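You operate a simulated robot arm through the tools that you are given. There is no shell and no other tool.

You run a simulated robot arm. Do the job below in one go: nothing can be reset, and whatever is moved stays where it is left.

## Task
Tip the clear cup of salt through the small funnel into the jar, then push the stopper in.
Fine: cup and funnel go back where they were.

The check looks at the end state, three seconds after you hand in, the way a careful person would. Anything else that was tipped, shoved, dropped, spilled or broken makes it a failure. Lids that push on must go on centred and level and be pressed home; caps that screw on are set level and turned clockwise until they are tight.

## Robot
A 7-joint arm with a two-finger parallel gripper, fixed in place. Base frame: the origin is on the floor under the middle of its stand, x ahead of it, y to its left, z up. Units: mm, rad, N and s.
It reaches about 1479 mm from its shoulder. Its first joint turns from -2.897 to 2.897 rad. Payload 4.4 kg.
The tool frame sits at the grasp point between the pads (the TCP): z along the fingers, y along the line on which they close. The tips reach 23 mm beyond it. The gripper opens to 94 mm. The fingers are 38 mm wide and 10 mm thick; the gripper's body (54 by 96 mm) begins 39 mm behind the TCP.
Orientation is told as [roll, pitch, yaw] about the base's x, y, z axes, in that order, counted from this pose: with the fingers straight down and closing along the base's y, the tool's x points along the base's -x, its y along +y and its z along -z.

## Interface
- The arm moves only by the tool move_arm. Its argument "motion" is one flat list of numbers, 7 for each row, row after row: the finger opening in cm, from 0 to 9.4, then the shift along the tool's x, y, z in units of 40 mm (1.0 is 40 mm), then the turn, a rotation vector about the tool's x, y, z in units of 4 degrees (1.0 is 4 degrees). In form: [hand, x, y, z, rx, ry, rz, hand, x, y, z, rx, ry, rz, ...]. A call has 1 to 20 rows; each row shifts and turns the commanded pose from where the row before left it, along the tool's axes as they then stand. A call with a number of a shift or a turn outside -1 to 1 is refused whole. A row lasts 0.2 s, in which the tool goes at most 50 mm and 0.15 rad; a call with a longer step from one row to the next is refused whole, and so is a gripper value outside its range. A pose out of reach is approached as far as the arm can. The call stops where the force on the tool passes 90 N (or 10 N more than at its start, if that is more) or the arm is blocked; 0.2 s more then pass. Each finger travels about 72 mm/s and halts on what it meets, pressing with about 29 N; the grip force reading is that of the motor and also rises with nothing between the fingers. The clock runs only during rows and for 0.2 s after the last one: add rows that do not move to give the fingers time. The reply holds the time, the measured pose of the TCP, the force on the tool along the base axes, the opening and the grip force, in the units named above and with some noise, with the torque about the TCP (base axes, N m) and any sound that the robot's microphone picked up.
- Cameras (640 x 400 px; columns grow to the right, rows downward): "scene" is fixed at [220.7, 499.4, 1748.3]; the picture's right is [-0.71, -0.71, 0.00], its down [-0.33, 0.33, -0.88] and it looks along [0.62, -0.62, -0.47] (base axes); focal length 313 px, centre (320, 200). "wrist" rides on the gripper at [86, 16, -74] in the tool frame; the picture's right is [-0.18, 0.98, 0.00], its down [-0.58, -0.11, -0.81] and it looks along [-0.79, -0.15, 0.59] (tool axes); focal length 243 px, centre (320, 200). There is no depth. A picture from a camera that has moved, and an enlarged one, comes with that camera's place and axes in the base frame and with its lens.
- snapshot(camera): a new picture of that camera. The clock stands still meanwhile.
- zoom(camera, box): a new picture of the part [left, top, right, bottom] of that camera's present view, enlarged. The clock stands still meanwhile.
- finish_job(): hands the job in; it is judged then, once.

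Places have to be worked out from the pictures, the camera data and where the tool is seen. Open the gripper and draw the arm clear of the work before you hand the job in, unless the task says otherwise.

The tools are called as name(argument=value, ...) on one line, values as JSON. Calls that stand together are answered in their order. move_arm: Moves the arm, as the interface text tells. Its arguments: {"type":"object","properties":{"motion":{"type":"array","items":{"type":"number"}}},"required":["motion"]} The other tools are called the same way: snapshot (camera) takes a picture; zoom (camera, box) takes an enlarged picture of a part of a camera's view; finish_job () hands the job in.

At the start:

```text
time: 0.0
tcp_pos: [601.8, -106.0, 1385.2]
tcp_rot: [-0.001, 0.002, 0.0]
force: [-1.1, -0.1, -0.2]
moment: [-0.02, 0.01, 0.04]
gripper_width: 94.1
grip_force: 0.1
```

scene: 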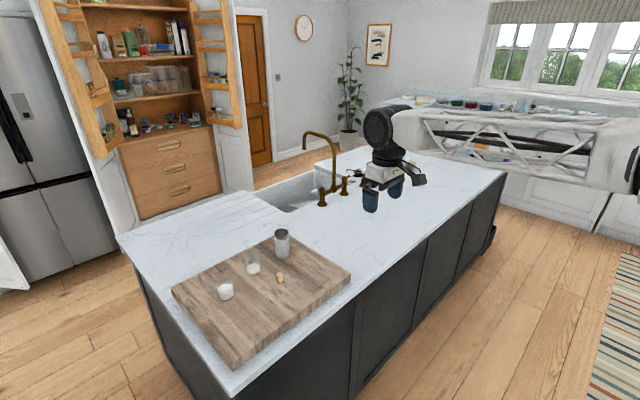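
wrist: 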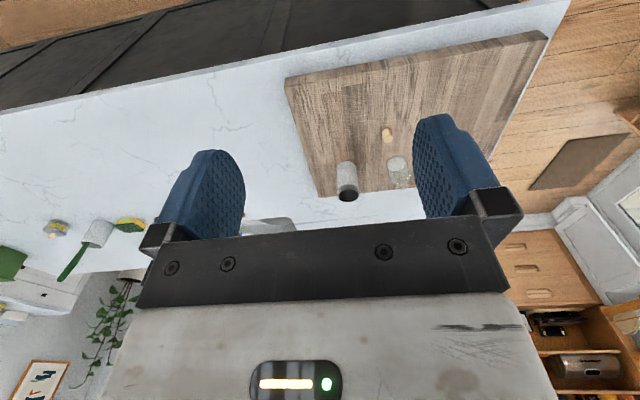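

I'll look at the board with the objects up close first, before moving anything.

zoom(camera="scene", box=[160, 210, 360, 335])

zoom(camera="wrist", box=[280, 80, 480, 205])

```text
3.20 times, centred on (260, 272) of scene
camera zoom: at [220.7, 499.4, 1748.3], right [-0.71, -0.71, 0.0], down [-0.33, 0.33, -0.88], along [0.62, -0.62, -0.47], focal length 1003 px, centre (512, -32)
```

zoom: 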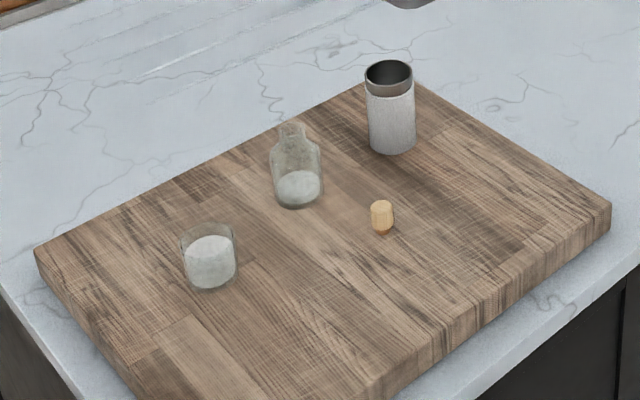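

```text
3.20 times, centred on (380, 142) of wrist
camera zoom: at [515.2, -89.8, 1459.6], right [0.18, 0.98, 0.0], down [0.58, -0.11, 0.81], along [0.79, -0.15, -0.59], focal length 776 px, centre (128, 384)
```

zoom: 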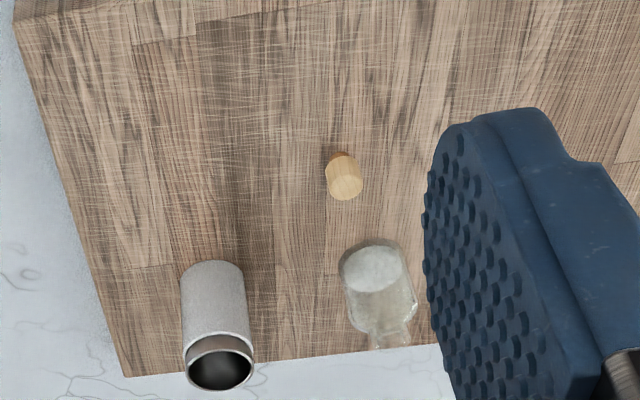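

The board holds a salt cup, a clear bottle-like jar, a cork and a metal cylinder, and I see no obvious funnel yet. I'll zoom on each object and on the rest of the room to find it.

zoom(camera="scene", box=[265, 220, 305, 265])

zoom(camera="scene", box=[235, 240, 275, 280])

zoom(camera="scene", box=[205, 270, 245, 310])

zoom(camera="scene", box=[380, 85, 620, 165])

zoom(camera="scene", box=[80, 0, 240, 140])

zoom(camera="scene", box=[200, 120, 520, 260])

```text
8.89 times, centred on (285, 242) of scene
camera zoom: at [220.7, 499.4, 1748.3], right [-0.71, -0.71, 0.0], down [-0.33, 0.33, -0.88], along [0.62, -0.62, -0.47], focal length 2786 px, centre (631, -178)
```

zoom: 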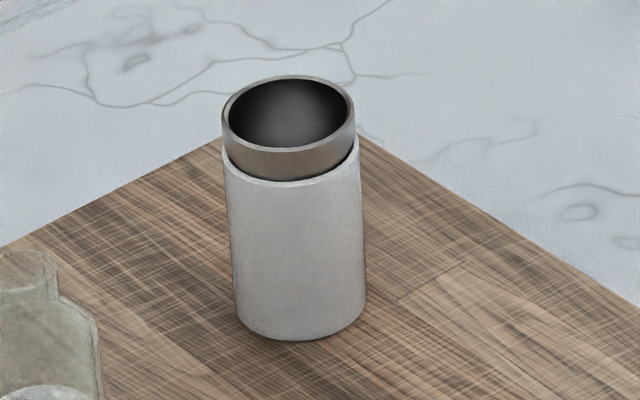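

```text
10.00 times, centred on (255, 260) of scene
camera zoom: at [220.7, 499.4, 1748.3], right [-0.71, -0.71, 0.0], down [-0.33, 0.33, -0.88], along [0.62, -0.62, -0.47], focal length 3134 px, centre (970, -400)
```

zoom: 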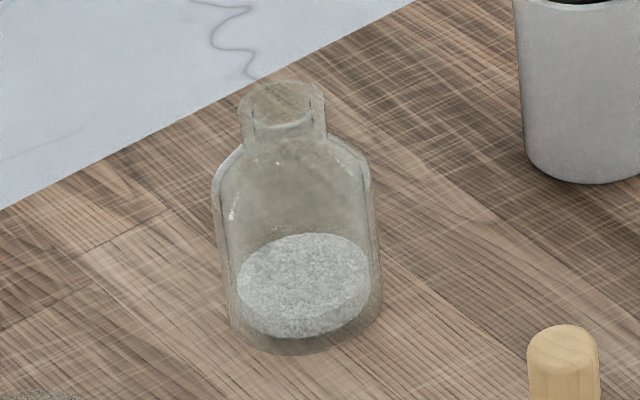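

```text
10.00 times, centred on (225, 290) of scene
camera zoom: at [220.7, 499.4, 1748.3], right [-0.71, -0.71, 0.0], down [-0.33, 0.33, -0.88], along [0.62, -0.62, -0.47], focal length 3134 px, centre (1270, -700)
```

zoom: 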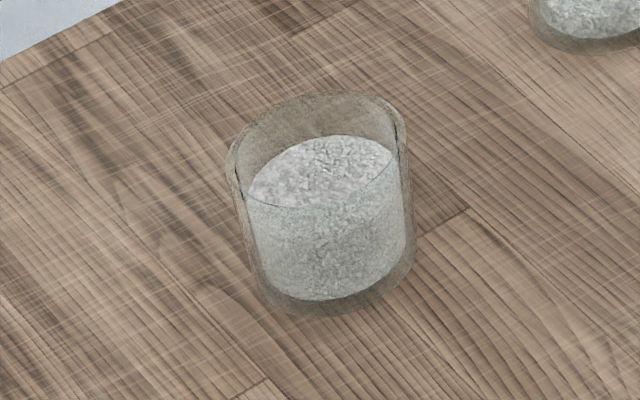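

```text
2.67 times, centred on (500, 125) of scene
camera zoom: at [220.7, 499.4, 1748.3], right [-0.71, -0.71, 0.0], down [-0.33, 0.33, -0.88], along [0.62, -0.62, -0.47], focal length 836 px, centre (-160, 400)
```

zoom: 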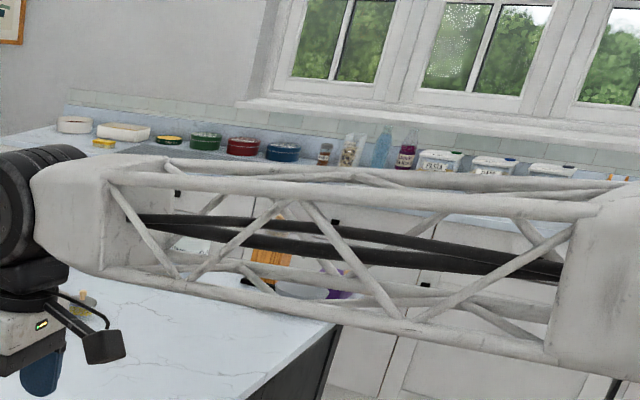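

```text
2.86 times, centred on (160, 70) of scene
camera zoom: at [220.7, 499.4, 1748.3], right [-0.71, -0.71, 0.0], down [-0.33, 0.33, -0.88], along [0.62, -0.62, -0.47], focal length 895 px, centre (777, 571)
```

zoom: 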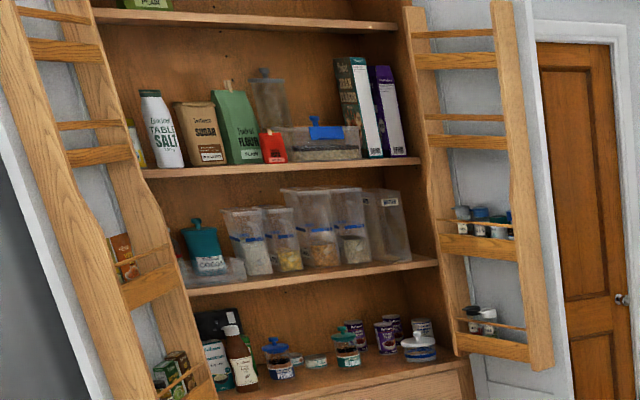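

```text
2.00 times, centred on (360, 190) of scene
camera zoom: at [220.7, 499.4, 1748.3], right [-0.71, -0.71, 0.0], down [-0.33, 0.33, -0.88], along [0.62, -0.62, -0.47], focal length 627 px, centre (240, 220)
```

zoom: 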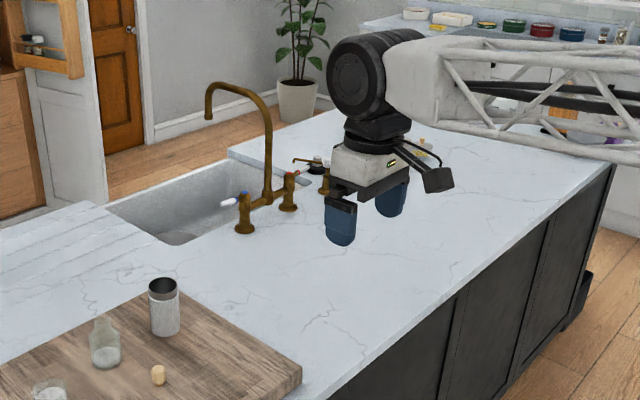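

The "metal cylinder" looks like a light holder with a steel funnel whose collar sticks out of the top, so that is probably the funnel. I estimate, on a board top of z≈957: holder (1041,-107), jar (1047,31), cup (1004,172), cork (926,2). I'll move the wrist camera closer, staying high, to confirm.

move_arm(motion=[9.4, -0.85, 0.05, 0.8, 0, 0, 0, 9.4, -0.85, 0.05, 0.8, 0, 0, 0, 9.4, -0.85, 0.05, 0.8, 0, 0, 0, 9.4, -0.85, 0.05, 0.8, 0, 0, 0, 9.4, -0.85, 0.05, 0.8, 0, 0, 0, 9.4, -0.85, 0.05, 0.8, 0, 0, 0, 9.4, -0.85, 0.05, 0.8, 0, 0, 0, 9.4, 0, 0, 0, 0, 0, 0])

snapshot(camera="wrist")

snapshot(camera="scene")

```text
time: 1.8
tcp_pos: [836.4, -92.2, 1161.2]
tcp_rot: [0.0, 0.0, -0.002]
force: [0.3, 0.2, 0.9]
moment: [0.03, 0.01, 0.01]
gripper_width: 94.1
grip_force: 0.0
```

```text
taken
camera wrist: at [750.6, -75.8, 1235.0], right [0.18, 0.98, 0.0], down [0.58, -0.11, 0.81], along [0.79, -0.15, -0.59], focal length 243 px, centre (320, 200)
```

wrist: 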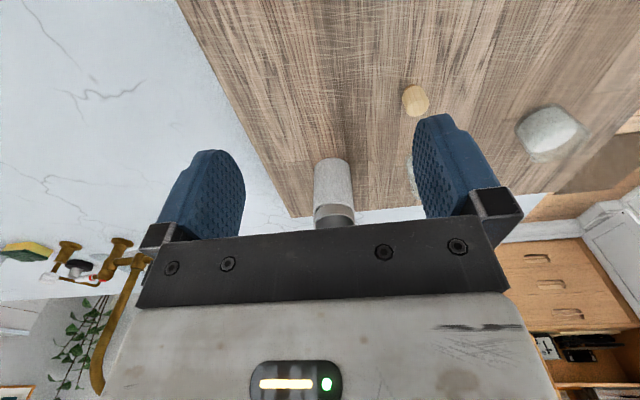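

```text
taken
```

scene: 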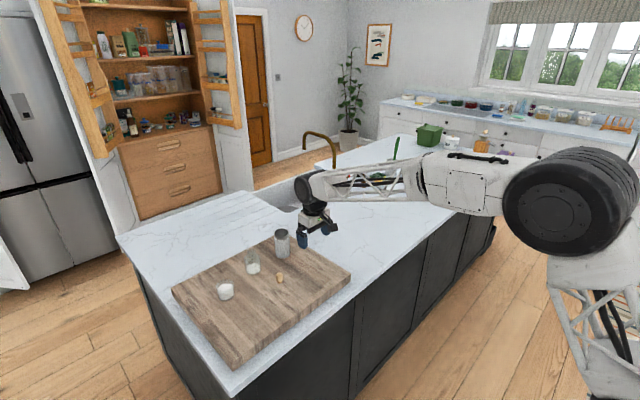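

The view is clear enough between and beside the fingers. I'll zoom on the funnel holder, cork and cup from here for triangulation.

zoom(camera="wrist", box=[290, 140, 380, 235])

zoom(camera="wrist", box=[390, 70, 600, 200])

zoom(camera="scene", box=[265, 220, 305, 265])

```text
4.21 times, centred on (335, 188) of wrist
camera zoom: at [750.6, -75.8, 1235.0], right [0.18, 0.98, 0.0], down [0.58, -0.11, 0.81], along [0.79, -0.15, -0.59], focal length 1022 px, centre (257, 253)
```

zoom: 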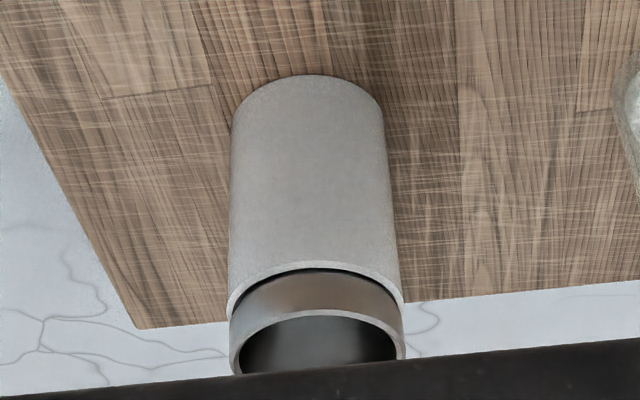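

```text
3.05 times, centred on (495, 135) of wrist
camera zoom: at [750.6, -75.8, 1235.0], right [0.18, 0.98, 0.0], down [0.58, -0.11, 0.81], along [0.79, -0.15, -0.59], focal length 739 px, centre (-213, 398)
```

zoom: 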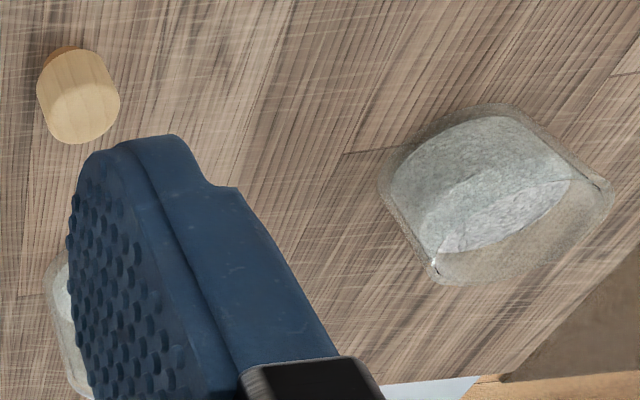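

```text
8.89 times, centred on (285, 242) of scene
camera zoom: at [220.7, 499.4, 1748.3], right [-0.71, -0.71, 0.0], down [-0.33, 0.33, -0.88], along [0.62, -0.62, -0.47], focal length 2786 px, centre (631, -178)
```

zoom: 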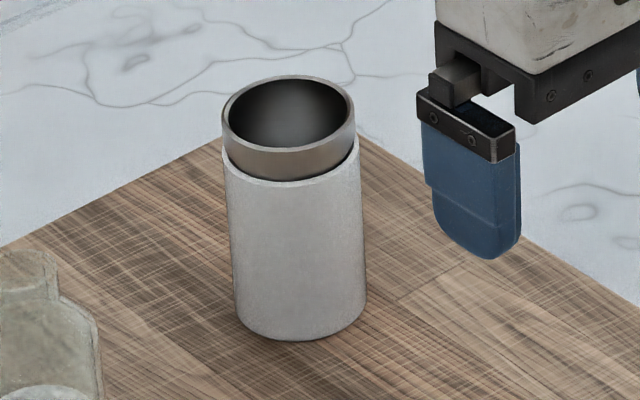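

Triangulation puts the holder at about (1042,-110), the board top at z≈961 and the funnel rim at z≈1064. I'll zoom further into the collar to judge its shape and how much of it I can grip.

zoom(camera="scene", box=[276, 226, 294, 240])

zoom(camera="wrist", box=[306, 195, 362, 235])

zoom(camera="scene", box=[244, 245, 264, 276])

zoom(camera="scene", box=[270, 266, 290, 286])

```text
16.00 times, centred on (285, 233) of scene
camera zoom: at [220.7, 499.4, 1748.3], right [-0.71, -0.71, 0.0], down [-0.33, 0.33, -0.88], along [0.62, -0.62, -0.47], focal length 5014 px, centre (880, -328)
```

zoom: 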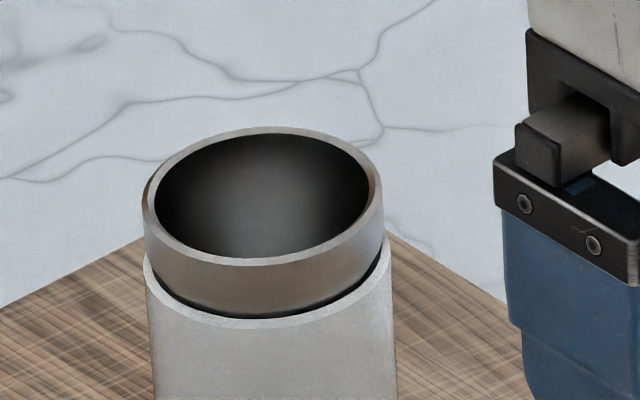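

```text
10.00 times, centred on (334, 215) of wrist
camera zoom: at [750.6, -75.8, 1235.0], right [0.18, 0.98, 0.0], down [0.58, -0.11, 0.81], along [0.79, -0.15, -0.59], focal length 2426 px, centre (180, 50)
```

zoom: 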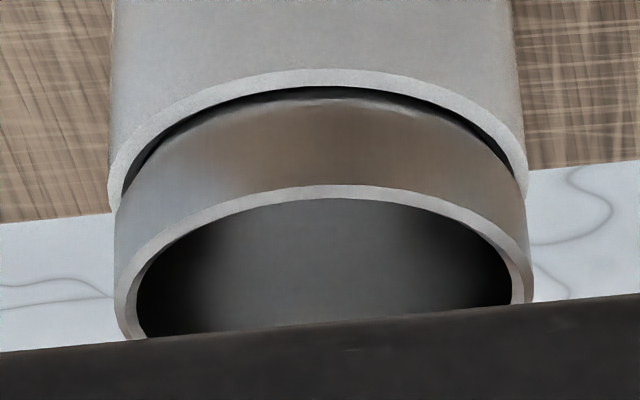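

```text
12.90 times, centred on (254, 260) of scene
camera zoom: at [220.7, 499.4, 1748.3], right [-0.71, -0.71, 0.0], down [-0.33, 0.33, -0.88], along [0.62, -0.62, -0.47], focal length 4044 px, centre (1172, -581)
```

zoom: 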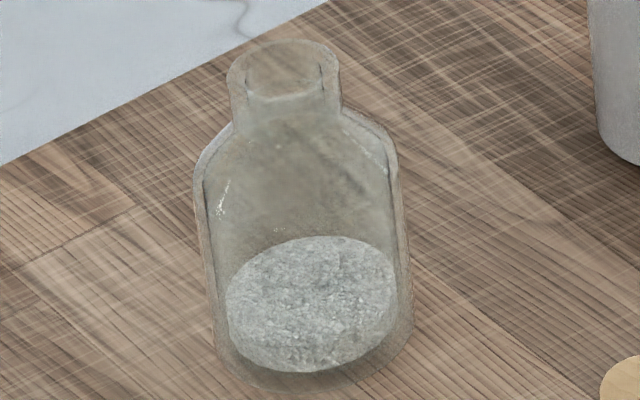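

```text
16.00 times, centred on (280, 276) of scene
camera zoom: at [220.7, 499.4, 1748.3], right [-0.71, -0.71, 0.0], down [-0.33, 0.33, -0.88], along [0.62, -0.62, -0.47], focal length 5014 px, centre (960, -1016)
```

zoom: 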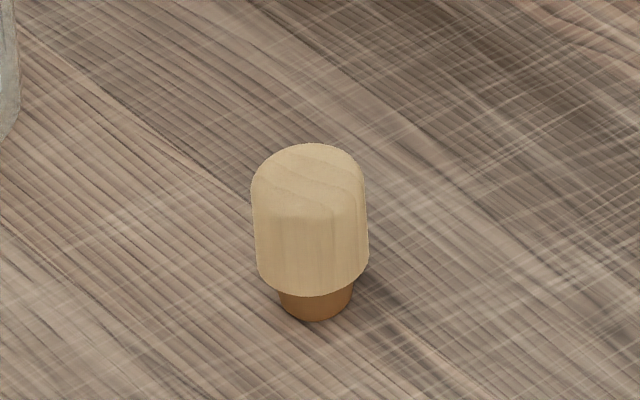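

The funnel has a straight steel collar about 58 mm across, of which roughly 13 mm shows above a 61 mm holder; the stopper is a wooden head on a narrower cork plug. I'll hover above the funnel at about (1042,-110), tips well clear, and look through the wrist camera.

move_arm(motion=[9.4, -0.857, -0.074, 0.1, 0, 0, 0, 9.4, -0.857, -0.074, 0.1, 0, 0, 0, 9.4, -0.857, -0.074, 0.1, 0, 0, 0, 9.4, -0.857, -0.074, 0.1, 0, 0, 0, 9.4, -0.857, -0.074, 0.1, 0, 0, 0, 9.4, -0.857, -0.074, 0.1, 0, 0, 0, 9.4, 0, 0, 0, 0, 0, 0])

snapshot(camera="wrist")

zoom(camera="scene", box=[240, 180, 340, 260])

```text
time: 3.4
tcp_pos: [1043.3, -111.4, 1137.9]
tcp_rot: [-0.002, -0.001, -0.001]
force: [0.2, 0.1, 1.0]
moment: [0.01, 0.01, -0.03]
gripper_width: 94.1
grip_force: 0.2
```

```text
taken
camera wrist: at [957.6, -95.0, 1212.3], right [0.18, 0.98, 0.0], down [0.58, -0.11, 0.81], along [0.79, -0.15, -0.59], focal length 243 px, centre (320, 200)
```

wrist: 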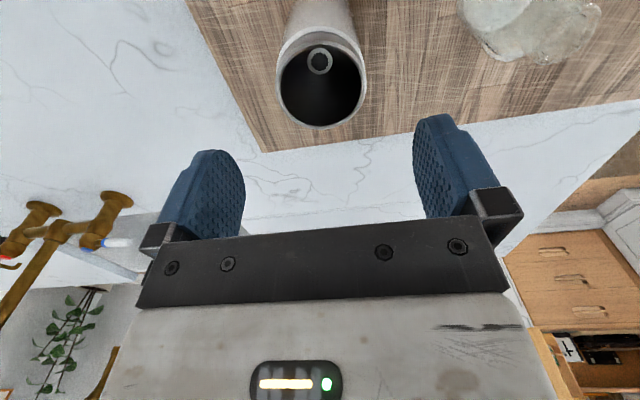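

```text
5.00 times, centred on (290, 220) of scene
camera zoom: at [220.7, 499.4, 1748.3], right [-0.71, -0.71, 0.0], down [-0.33, 0.33, -0.88], along [0.62, -0.62, -0.47], focal length 1567 px, centre (470, 100)
```

zoom: 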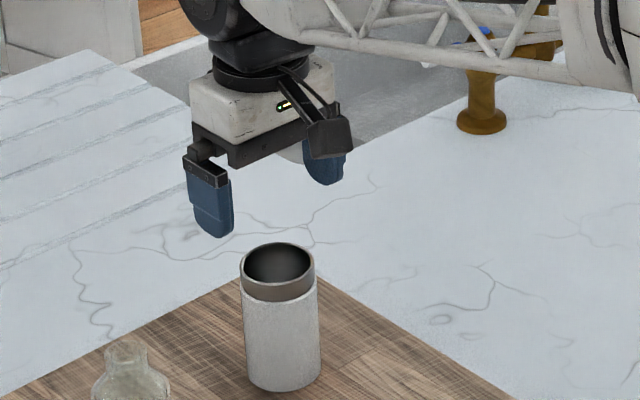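

The funnel's spout hole is visible inside the collar, which confirms it. I'll zoom to measure the ring centre accurately, plus the jar mouth to the right.

zoom(camera="wrist", box=[260, 0, 390, 135])

zoom(camera="wrist", box=[450, 0, 610, 75])

```text
2.96 times, centred on (325, 68) of wrist
camera zoom: at [957.6, -95.0, 1212.3], right [0.18, 0.98, 0.0], down [0.58, -0.11, 0.81], along [0.79, -0.15, -0.59], focal length 719 px, centre (305, 593)
```

zoom: 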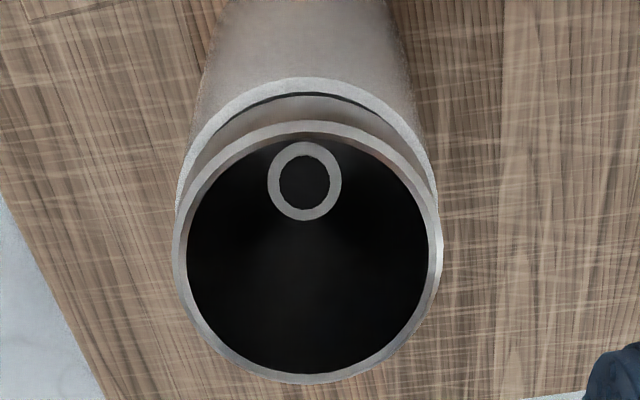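

```text
4.00 times, centred on (530, 38) of wrist
camera zoom: at [957.6, -95.0, 1212.3], right [0.18, 0.98, 0.0], down [0.58, -0.11, 0.81], along [0.79, -0.15, -0.59], focal length 970 px, centre (-520, 850)
```

zoom: 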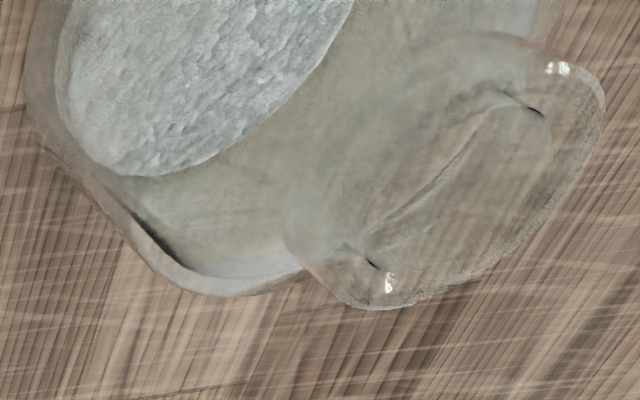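

Ring centre works out to (1041.3,-110.0), top z≈1064, holder rim z≈1047, so there is about 17 mm of collar to hold. I'll correct sideways by (-2,+1.4) mm and come down until the tips are at about z≈1052.

move_arm(motion=[9.4, 0.05, 0.035, 0, 0, 0, 0, 9.4, 0, 0, 0.5, 0, 0, 0, 9.4, 0, 0, 0.5, 0, 0, 0, 9.4, 0, 0, 0.4, 0, 0, 0, 9.4, 0, 0, 0.15, 0, 0, 0, 9.4, 0, 0, 0, 0, 0, 0])

zoom(camera="scene", box=[265, 210, 305, 245])

snapshot(camera="wrist")

```text
time: 4.8
tcp_pos: [1042.2, -108.2, 1075.8]
tcp_rot: [-0.001, 0.0, -0.001]
force: [0.3, -0.6, -0.2]
moment: [-0.01, -0.01, 0.02]
gripper_width: 93.9
grip_force: 0.1
```

```text
11.43 times, centred on (285, 228) of scene
camera zoom: at [220.7, 499.4, 1748.3], right [-0.71, -0.71, 0.0], down [-0.33, 0.33, -0.88], along [0.62, -0.62, -0.47], focal length 3581 px, centre (720, -114)
```

zoom: 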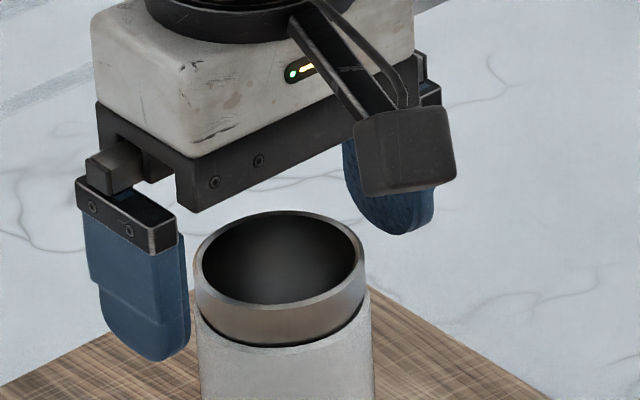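

```text
taken
camera wrist: at [958.0, -93.7, 1150.1], right [0.18, 0.98, 0.0], down [0.58, -0.11, 0.81], along [0.79, -0.15, -0.59], focal length 243 px, centre (320, 200)
```

wrist: 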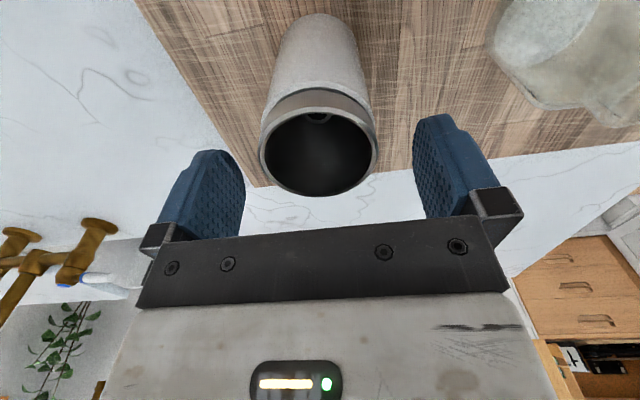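

Fingers straddle the collar with the tips a few mm above the holder rim. I'll close on it gently in place and read the width.

move_arm(motion=[7.5, 0, 0, 0, 0, 0, 0, 6.2, 0, 0, 0, 0, 0, 0, 5.0, 0, 0, 0, 0, 0, 0, 4.5, 0, 0, 0, 0, 0, 0, 4.5, 0, 0, 0, 0, 0, 0])

zoom(camera="scene", box=[265, 210, 305, 245])

```text
time: 6.0
tcp_pos: [1044.3, -109.3, 1075.0]
tcp_rot: [0.001, 0.001, 0.0]
force: [0.1, -1.1, 0.1]
moment: [-0.01, 0.03, -0.02]
gripper_width: 57.0
grip_force: 28.7
```

```text
11.43 times, centred on (285, 228) of scene
camera zoom: at [220.7, 499.4, 1748.3], right [-0.71, -0.71, 0.0], down [-0.33, 0.33, -0.88], along [0.62, -0.62, -0.47], focal length 3581 px, centre (720, -114)
```

zoom: 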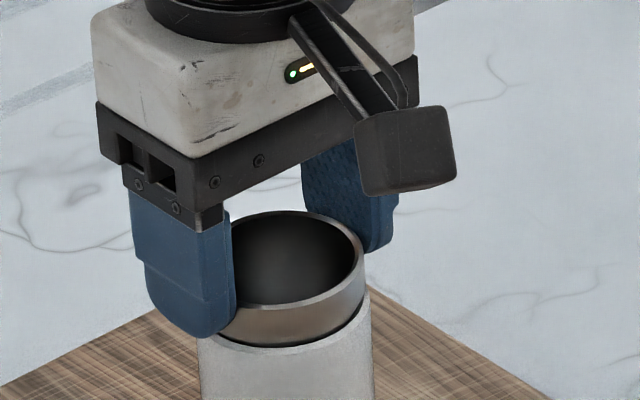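

Gripped at 57 mm. I'll lift straight up slowly about 60 mm and look at the funnel's shape.

move_arm(motion=[4.5, 0, 0, -0.1, 0, 0, 0, 4.5, 0, 0, -0.2, 0, 0, 0, 4.5, 0, 0, -0.3, 0, 0, 0, 4.5, 0, 0, -0.3, 0, 0, 0, 4.5, 0, 0, -0.3, 0, 0, 0, 4.5, 0, 0, -0.3, 0, 0, 0, 4.5, 0, 0, 0, 0, 0, 0])

zoom(camera="scene", box=[255, 195, 325, 265])

snapshot(camera="wrist")

```text
time: 7.6
tcp_pos: [1043.7, -108.8, 1134.8]
tcp_rot: [0.0, 0.0, -0.001]
force: [-0.1, -0.2, 0.1]
moment: [-0.01, 0.04, -0.03]
gripper_width: 45.0
grip_force: 0.1
```

```text
5.71 times, centred on (290, 230) of scene
camera zoom: at [220.7, 499.4, 1748.3], right [-0.71, -0.71, 0.0], down [-0.33, 0.33, -0.88], along [0.62, -0.62, -0.47], focal length 1791 px, centre (491, 29)
```

zoom: 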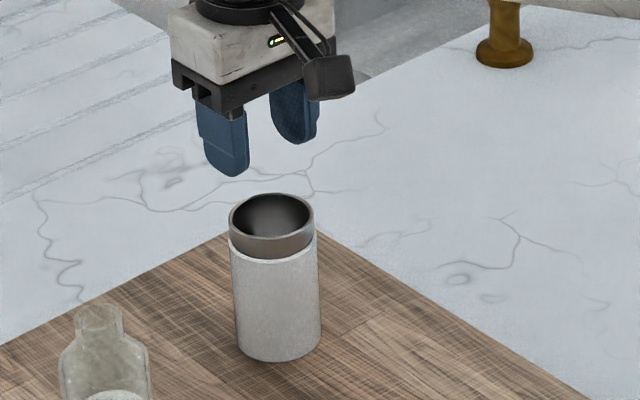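

```text
taken
camera wrist: at [957.5, -92.7, 1209.4], right [0.18, 0.98, 0.0], down [0.58, -0.11, 0.81], along [0.79, -0.15, -0.59], focal length 243 px, centre (320, 200)
```

wrist: 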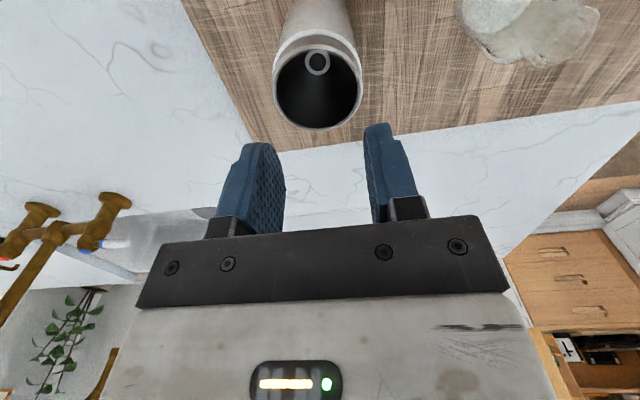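

The fingers slipped off: the width closed to 45 mm and the funnel stayed in place, unmoved as far as I can see. I'll look at the fingertip shape and the collar before trying a deeper grip.

zoom(camera="scene", box=[272, 195, 302, 222])

zoom(camera="wrist", box=[190, 110, 440, 250])

zoom(camera="wrist", box=[260, 0, 390, 135])

zoom(camera="scene", box=[276, 226, 294, 240])

```text
14.81 times, centred on (287, 208) of scene
camera zoom: at [220.7, 499.4, 1748.3], right [-0.71, -0.71, 0.0], down [-0.33, 0.33, -0.88], along [0.62, -0.62, -0.47], focal length 4642 px, centre (809, 74)
```

zoom: 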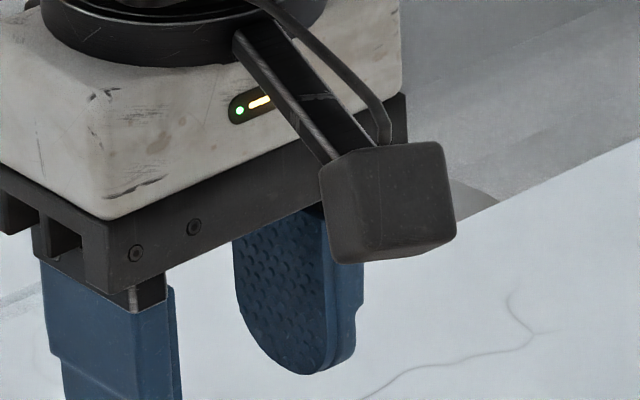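

```text
2.56 times, centred on (315, 180) of wrist
camera zoom: at [957.5, -92.7, 1209.4], right [0.18, 0.98, 0.0], down [0.58, -0.11, 0.81], along [0.79, -0.15, -0.59], focal length 621 px, centre (333, 251)
```

zoom: 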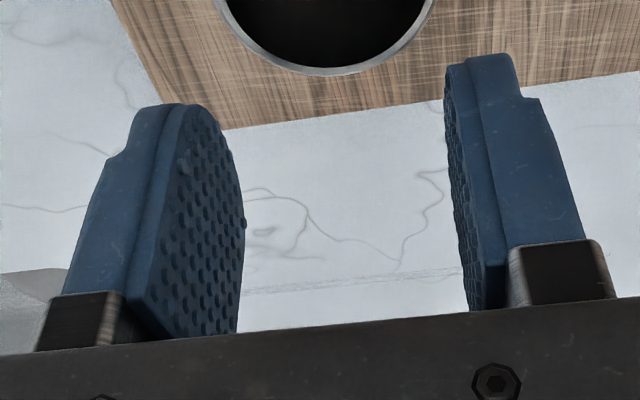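

```text
2.96 times, centred on (325, 68) of wrist
camera zoom: at [957.5, -92.7, 1209.4], right [0.18, 0.98, 0.0], down [0.58, -0.11, 0.81], along [0.79, -0.15, -0.59], focal length 719 px, centre (305, 593)
```

zoom: 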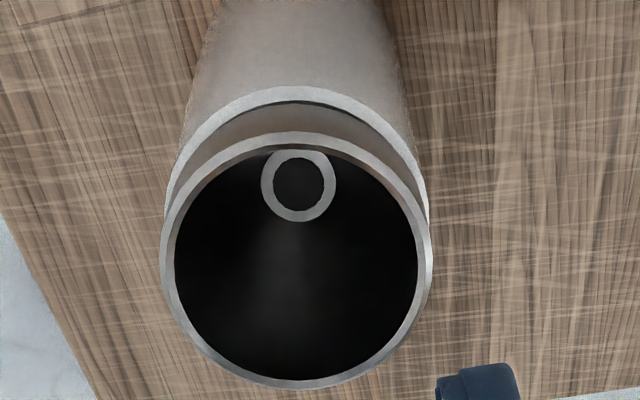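

```text
16.00 times, centred on (285, 233) of scene
camera zoom: at [220.7, 499.4, 1748.3], right [-0.71, -0.71, 0.0], down [-0.33, 0.33, -0.88], along [0.62, -0.62, -0.47], focal length 5014 px, centre (880, -328)
```

zoom: 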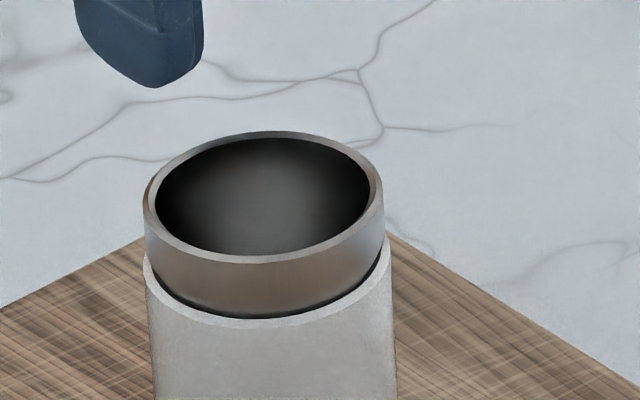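

The funnel has stayed at (1041,-110), perhaps slightly tilted; the pads are flat almost to the tip, so the contact was probably too shallow. I'll reopen, centre better and go down about 3 mm deeper. Then I'll close and use the width reading to check that I'm on the collar (57) and not the holder (61).

move_arm(motion=[9.4, 0.055, -0.04, 0, 0, 0, 0, 9.4, 0, 0, 0, 0, 0, 0, 9.4, 0, 0, 0.5, 0, 0, 0, 9.4, 0, 0, 0.5, 0, 0, 0, 9.4, 0, 0, 0.4, 0, 0, 0, 9.4, 0, 0, 0.18, 0, 0, 0, 9.4, 0, 0, 0, 0, 0, 0])

move_arm(motion=[7.5, 0, 0, 0, 0, 0, 0, 6.4, 0, 0, 0, 0, 0, 0, 5.4, 0, 0, 0, 0, 0, 0, 4.0, 0, 0, 0, 0, 0, 0, 4.0, 0, 0, 0, 0, 0, 0])

zoom(camera="scene", box=[270, 215, 300, 245])

zoom(camera="wrist", box=[200, 60, 440, 240])

```text
time: 9.2
tcp_pos: [1041.8, -111.3, 1073.2]
tcp_rot: [0.001, 0.001, -0.002]
force: [-0.1, 0.2, -0.6]
moment: [-0.02, 0.02, 0.01]
gripper_width: 94.0
grip_force: 0.1
```

```text
time: 10.4
tcp_pos: [1040.7, -113.0, 1073.1]
tcp_rot: [0.0, -0.001, 0.0]
force: [0.3, 1.4, 1.4]
moment: [0.04, -0.03, -0.03]
gripper_width: 57.2
grip_force: 28.7
```

```text
13.33 times, centred on (285, 230) of scene
camera zoom: at [220.7, 499.4, 1748.3], right [-0.71, -0.71, 0.0], down [-0.33, 0.33, -0.88], along [0.62, -0.62, -0.47], focal length 4178 px, centre (787, -200)
```

zoom: 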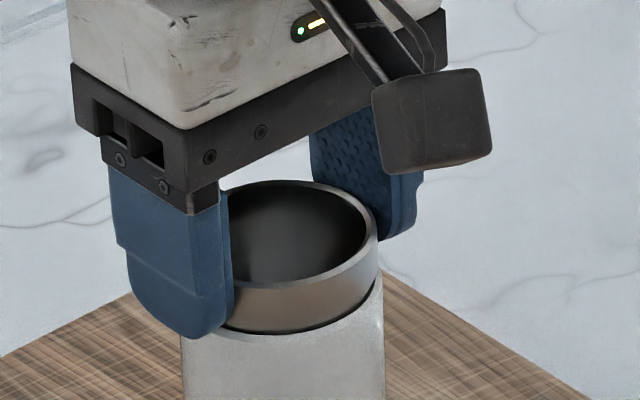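

```text
2.22 times, centred on (320, 150) of wrist
camera zoom: at [955.2, -95.5, 1146.9], right [0.18, 0.98, 0.0], down [0.58, -0.11, 0.81], along [0.79, -0.15, -0.59], focal length 539 px, centre (320, 311)
```

zoom: 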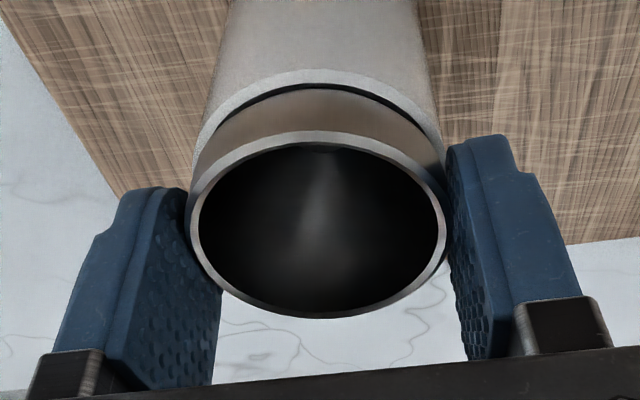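

On the collar at 57.2 mm. I'll lift only a few mm very slowly and check that the grip holds.

move_arm(motion=[4.0, 0, 0, -0.03, 0, 0, 0, 4.0, 0, 0, -0.03, 0, 0, 0, 4.0, 0, 0, -0.03, 0, 0, 0, 4.0, 0, 0, 0, 0, 0, 0])

zoom(camera="scene", box=[270, 215, 300, 245])

zoom(camera="wrist", box=[200, 60, 440, 240])

```text
time: 11.4
tcp_pos: [1041.1, -112.0, 1074.5]
tcp_rot: [-0.001, 0.001, 0.0]
force: [-0.1, 0.1, -1.1]
moment: [0.0, -0.03, 0.01]
gripper_width: 57.0
grip_force: 29.1
```

```text
13.33 times, centred on (285, 230) of scene
camera zoom: at [220.7, 499.4, 1748.3], right [-0.71, -0.71, 0.0], down [-0.33, 0.33, -0.88], along [0.62, -0.62, -0.47], focal length 4178 px, centre (787, -200)
```

zoom: 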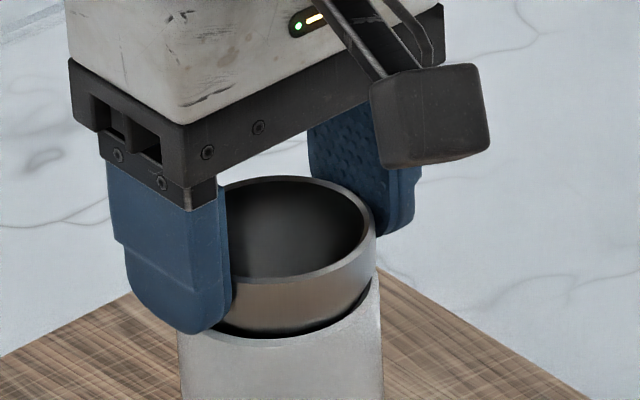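

```text
2.22 times, centred on (320, 150) of wrist
camera zoom: at [955.1, -94.8, 1148.8], right [0.18, 0.98, 0.0], down [0.58, -0.11, 0.81], along [0.79, -0.15, -0.59], focal length 539 px, centre (320, 311)
```

zoom: 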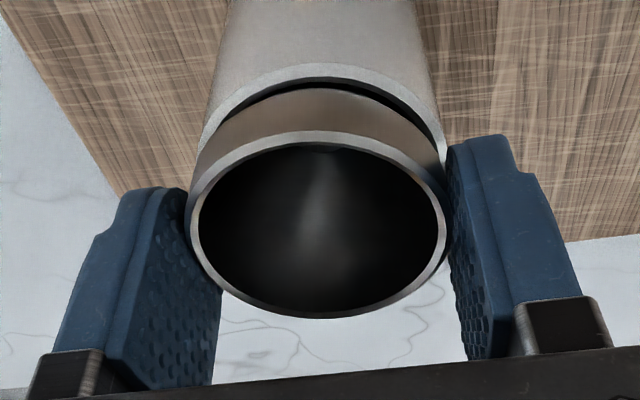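

The funnel is coming up with the gripper, ring unmoved between the pads. I'll continue lifting slowly until the spout clears.

move_arm(motion=[4.0, 0, 0, -0.05, 0, 0, 0, 4.0, 0, 0, -0.07, 0, 0, 0, 4.0, 0, 0, -0.1, 0, 0, 0, 4.0, 0, 0, -0.1, 0, 0, 0, 4.0, 0, 0, -0.1, 0, 0, 0, 4.0, 0, 0, -0.1, 0, 0, 0, 4.0, 0, 0, -0.1, 0, 0, 0, 4.0, 0, 0, -0.1, 0, 0, 0, 4.0, 0, 0, 0, 0, 0, 0])

zoom(camera="scene", box=[262, 205, 308, 255])

zoom(camera="wrist", box=[200, 60, 440, 240])

```text
time: 13.4
tcp_pos: [1038.7, -111.2, 1104.9]
tcp_rot: [0.0, 0.0, -0.001]
force: [-0.6, 0.2, -0.2]
moment: [-0.02, 0.0, 0.0]
gripper_width: 57.1
grip_force: 28.8
```

```text
8.00 times, centred on (285, 230) of scene
camera zoom: at [220.7, 499.4, 1748.3], right [-0.71, -0.71, 0.0], down [-0.33, 0.33, -0.88], along [0.62, -0.62, -0.47], focal length 2507 px, centre (600, -40)
```

zoom: 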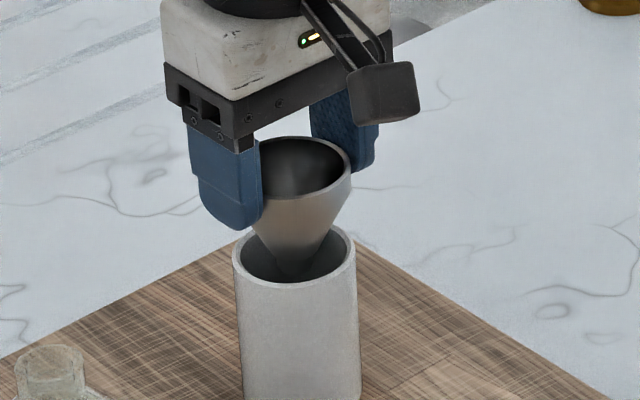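

```text
2.22 times, centred on (320, 150) of wrist
camera zoom: at [953.2, -93.5, 1179.0], right [0.18, 0.98, 0.0], down [0.58, -0.11, 0.81], along [0.79, -0.15, -0.59], focal length 539 px, centre (320, 311)
```

zoom: 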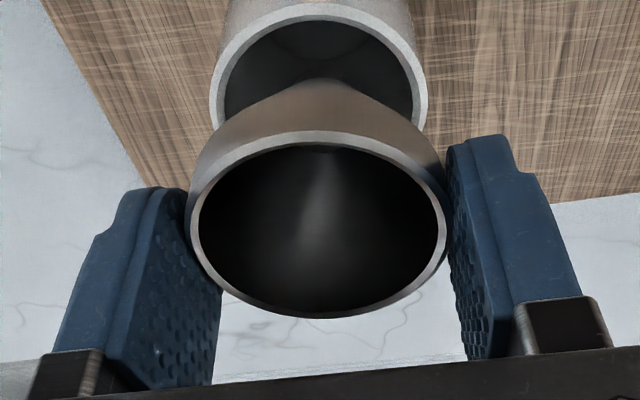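

The grip is solid. I'll lift another ~50 mm so the whole funnel is visible, then judge its length and tilt.

move_arm(motion=[4.0, 0, 0, -0.15, 0, 0, 0, 4.0, 0, 0, -0.2, 0, 0, 0, 4.0, 0, 0, -0.2, 0, 0, 0, 4.0, 0, 0, -0.2, 0, 0, 0, 4.0, 0, 0, -0.2, 0, 0, 0, 4.0, 0, 0, -0.2, 0, 0, 0, 4.0, 0, 0, -0.1, 0, 0, 0, 4.0, 0, 0, 0, 0, 0, 0, 4.0, 0, 0, 0, 0, 0, 0])

zoom(camera="scene", box=[262, 185, 308, 265])

zoom(camera="wrist", box=[200, 0, 440, 240])

```text
time: 15.4
tcp_pos: [1041.3, -110.8, 1154.9]
tcp_rot: [-0.001, 0.001, -0.001]
force: [0.3, -0.2, 0.0]
moment: [0.02, -0.01, 0.01]
gripper_width: 57.1
grip_force: 28.8
```

```text
5.00 times, centred on (285, 225) of scene
camera zoom: at [220.7, 499.4, 1748.3], right [-0.71, -0.71, 0.0], down [-0.33, 0.33, -0.88], along [0.62, -0.62, -0.47], focal length 1567 px, centre (495, 75)
```

zoom: 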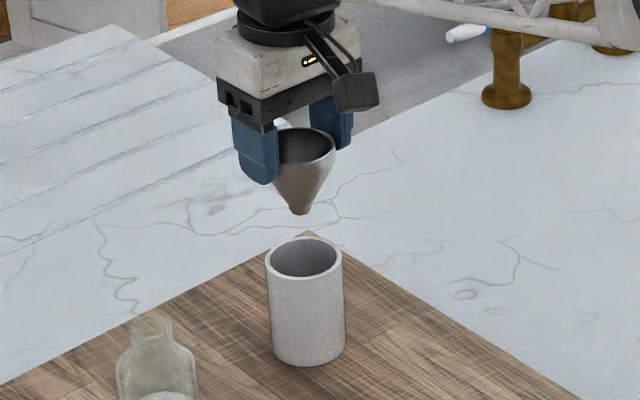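

```text
1.67 times, centred on (320, 120) of wrist
camera zoom: at [954.9, -94.4, 1229.8], right [0.18, 0.98, 0.0], down [0.58, -0.11, 0.81], along [0.79, -0.15, -0.59], focal length 404 px, centre (320, 333)
```

zoom: 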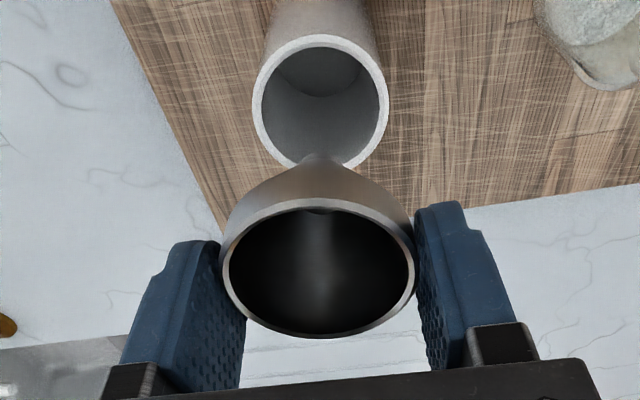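

The funnel is a cone with a short spout, fully out now. I'll zoom in to measure its tilt and length.

zoom(camera="scene", box=[275, 205, 299, 230])

zoom(camera="wrist", box=[270, 80, 380, 210])

```text
16.00 times, centred on (287, 218) of scene
camera zoom: at [220.7, 499.4, 1748.3], right [-0.71, -0.71, 0.0], down [-0.33, 0.33, -0.88], along [0.62, -0.62, -0.47], focal length 5014 px, centre (848, -80)
```

zoom: 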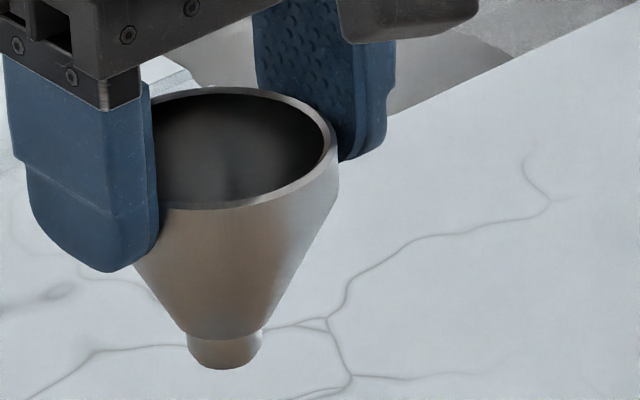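

```text
3.08 times, centred on (325, 145) of wrist
camera zoom: at [954.9, -94.4, 1229.8], right [0.18, 0.98, 0.0], down [0.58, -0.11, 0.81], along [0.79, -0.15, -0.59], focal length 746 px, centre (305, 369)
```

zoom: 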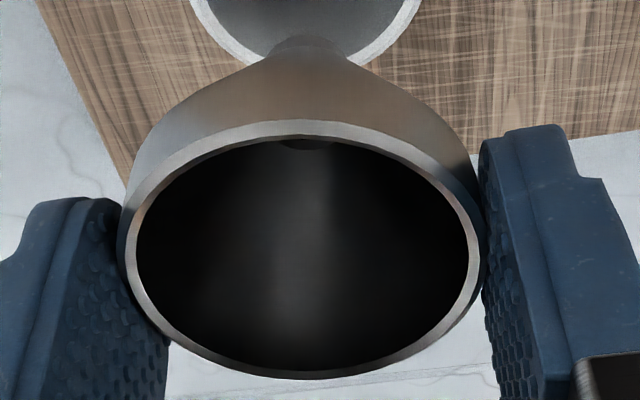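

The funnel hangs upright within about 1°: top at TCP-8, spout tip about 66 mm below the TCP (z≈1089), spout roughly 17 mm across. I'll carry it level over to above the jar (y≈31); the spout clears the jar mouth (z≈1055) by over 30 mm.

move_arm(motion=[4.0, 0, 0.3, -0.1, 0, 0, 0, 4.0, 0, 0.55, -0.1, 0, 0, 0, 4.0, 0, 0.6, 0, 0, 0, 0, 4.0, 0, 0.6, 0, 0, 0, 0, 4.0, 0, 0.6, 0, 0, 0, 0, 4.0, 0, 0.55, 0, 0, 0, 0, 4.0, 0, 0.325, 0, 0, 0, 0, 4.0, 0, 0, 0, 0, 0, 0, 4.0, 0, 0, 0, 0, 0, 0])

zoom(camera="wrist", box=[200, 0, 440, 150])

zoom(camera="scene", box=[235, 195, 285, 280])

```text
time: 17.4
tcp_pos: [1041.3, 31.3, 1164.5]
tcp_rot: [0.0, 0.001, 0.0]
force: [-0.3, -0.8, -1.4]
moment: [0.02, -0.02, 0.03]
gripper_width: 56.9
grip_force: 28.8
```

```text
2.67 times, centred on (320, 75) of wrist
camera zoom: at [955.9, 48.5, 1238.1], right [0.18, 0.98, 0.0], down [0.58, -0.11, 0.81], along [0.79, -0.15, -0.59], focal length 647 px, centre (320, 533)
```

zoom: 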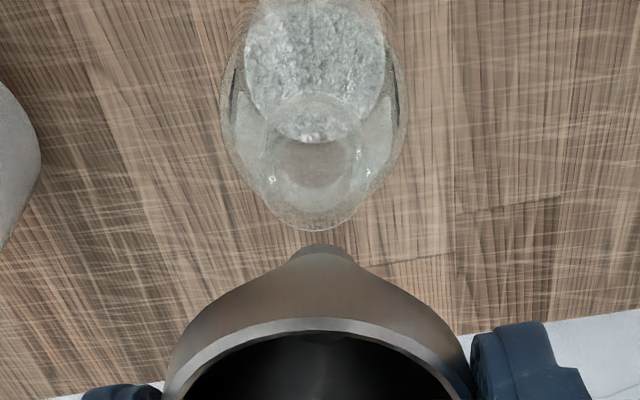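

```text
4.71 times, centred on (260, 238) of scene
camera zoom: at [220.7, 499.4, 1748.3], right [-0.71, -0.71, 0.0], down [-0.33, 0.33, -0.88], along [0.62, -0.62, -0.47], focal length 1475 px, centre (602, 24)
```

zoom: 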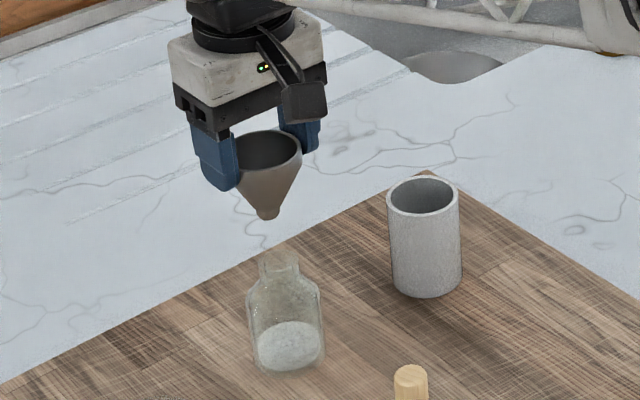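

The jar mouth shows below the funnel in the wrist view. I'll enlarge it to locate the mouth centre relative to the spout.

zoom(camera="wrist", box=[275, 20, 365, 105])

zoom(camera="scene", box=[245, 222, 270, 265])

```text
4.71 times, centred on (320, 62) of wrist
camera zoom: at [955.9, 48.5, 1238.1], right [0.18, 0.98, 0.0], down [0.58, -0.11, 0.81], along [0.79, -0.15, -0.59], focal length 1142 px, centre (320, 847)
```

zoom: 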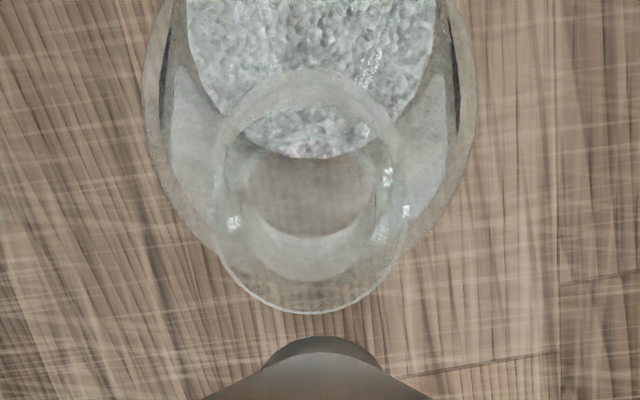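

```text
9.30 times, centred on (258, 244) of scene
camera zoom: at [220.7, 499.4, 1748.3], right [-0.71, -0.71, 0.0], down [-0.33, 0.33, -0.88], along [0.62, -0.62, -0.47], focal length 2915 px, centre (901, -205)
```

zoom: 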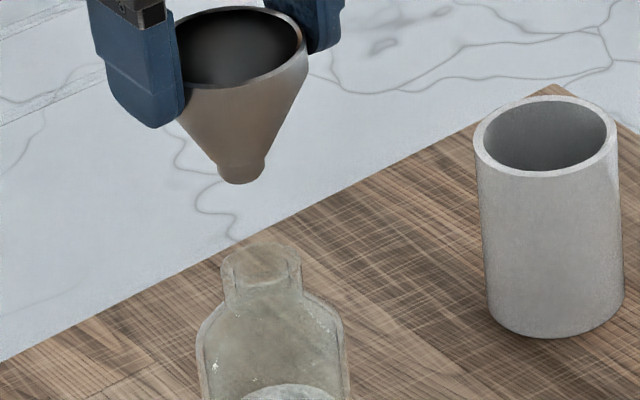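

Rough result: the mouth is about 2-3 mm toward the robot and 1-2 mm toward -y from the spout. I'll enlarge further from both cameras to firm this up before descending.

zoom(camera="scene", box=[248, 232, 264, 252])

zoom(camera="wrist", box=[298, 30, 342, 100])

```text
16.00 times, centred on (256, 242) of scene
camera zoom: at [220.7, 499.4, 1748.3], right [-0.71, -0.71, 0.0], down [-0.33, 0.33, -0.88], along [0.62, -0.62, -0.47], focal length 5014 px, centre (1344, -472)
```

zoom: 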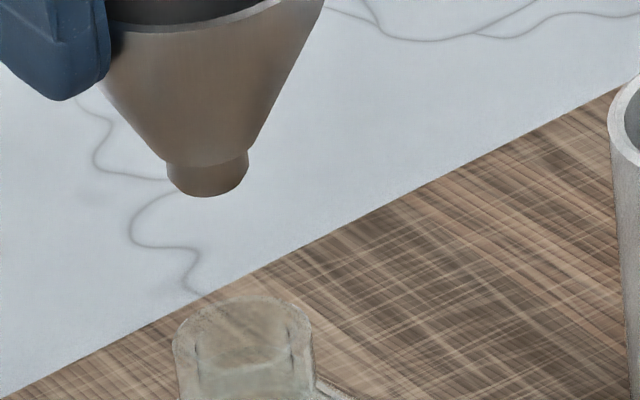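

```text
5.71 times, centred on (320, 65) of wrist
camera zoom: at [955.9, 48.5, 1238.1], right [0.18, 0.98, 0.0], down [0.58, -0.11, 0.81], along [0.79, -0.15, -0.59], focal length 1386 px, centre (320, 971)
```

zoom: 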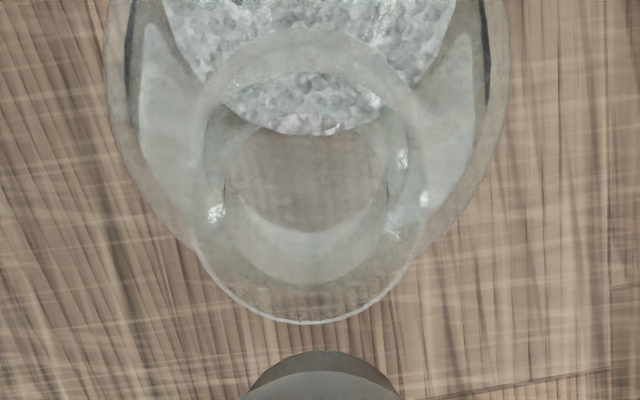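

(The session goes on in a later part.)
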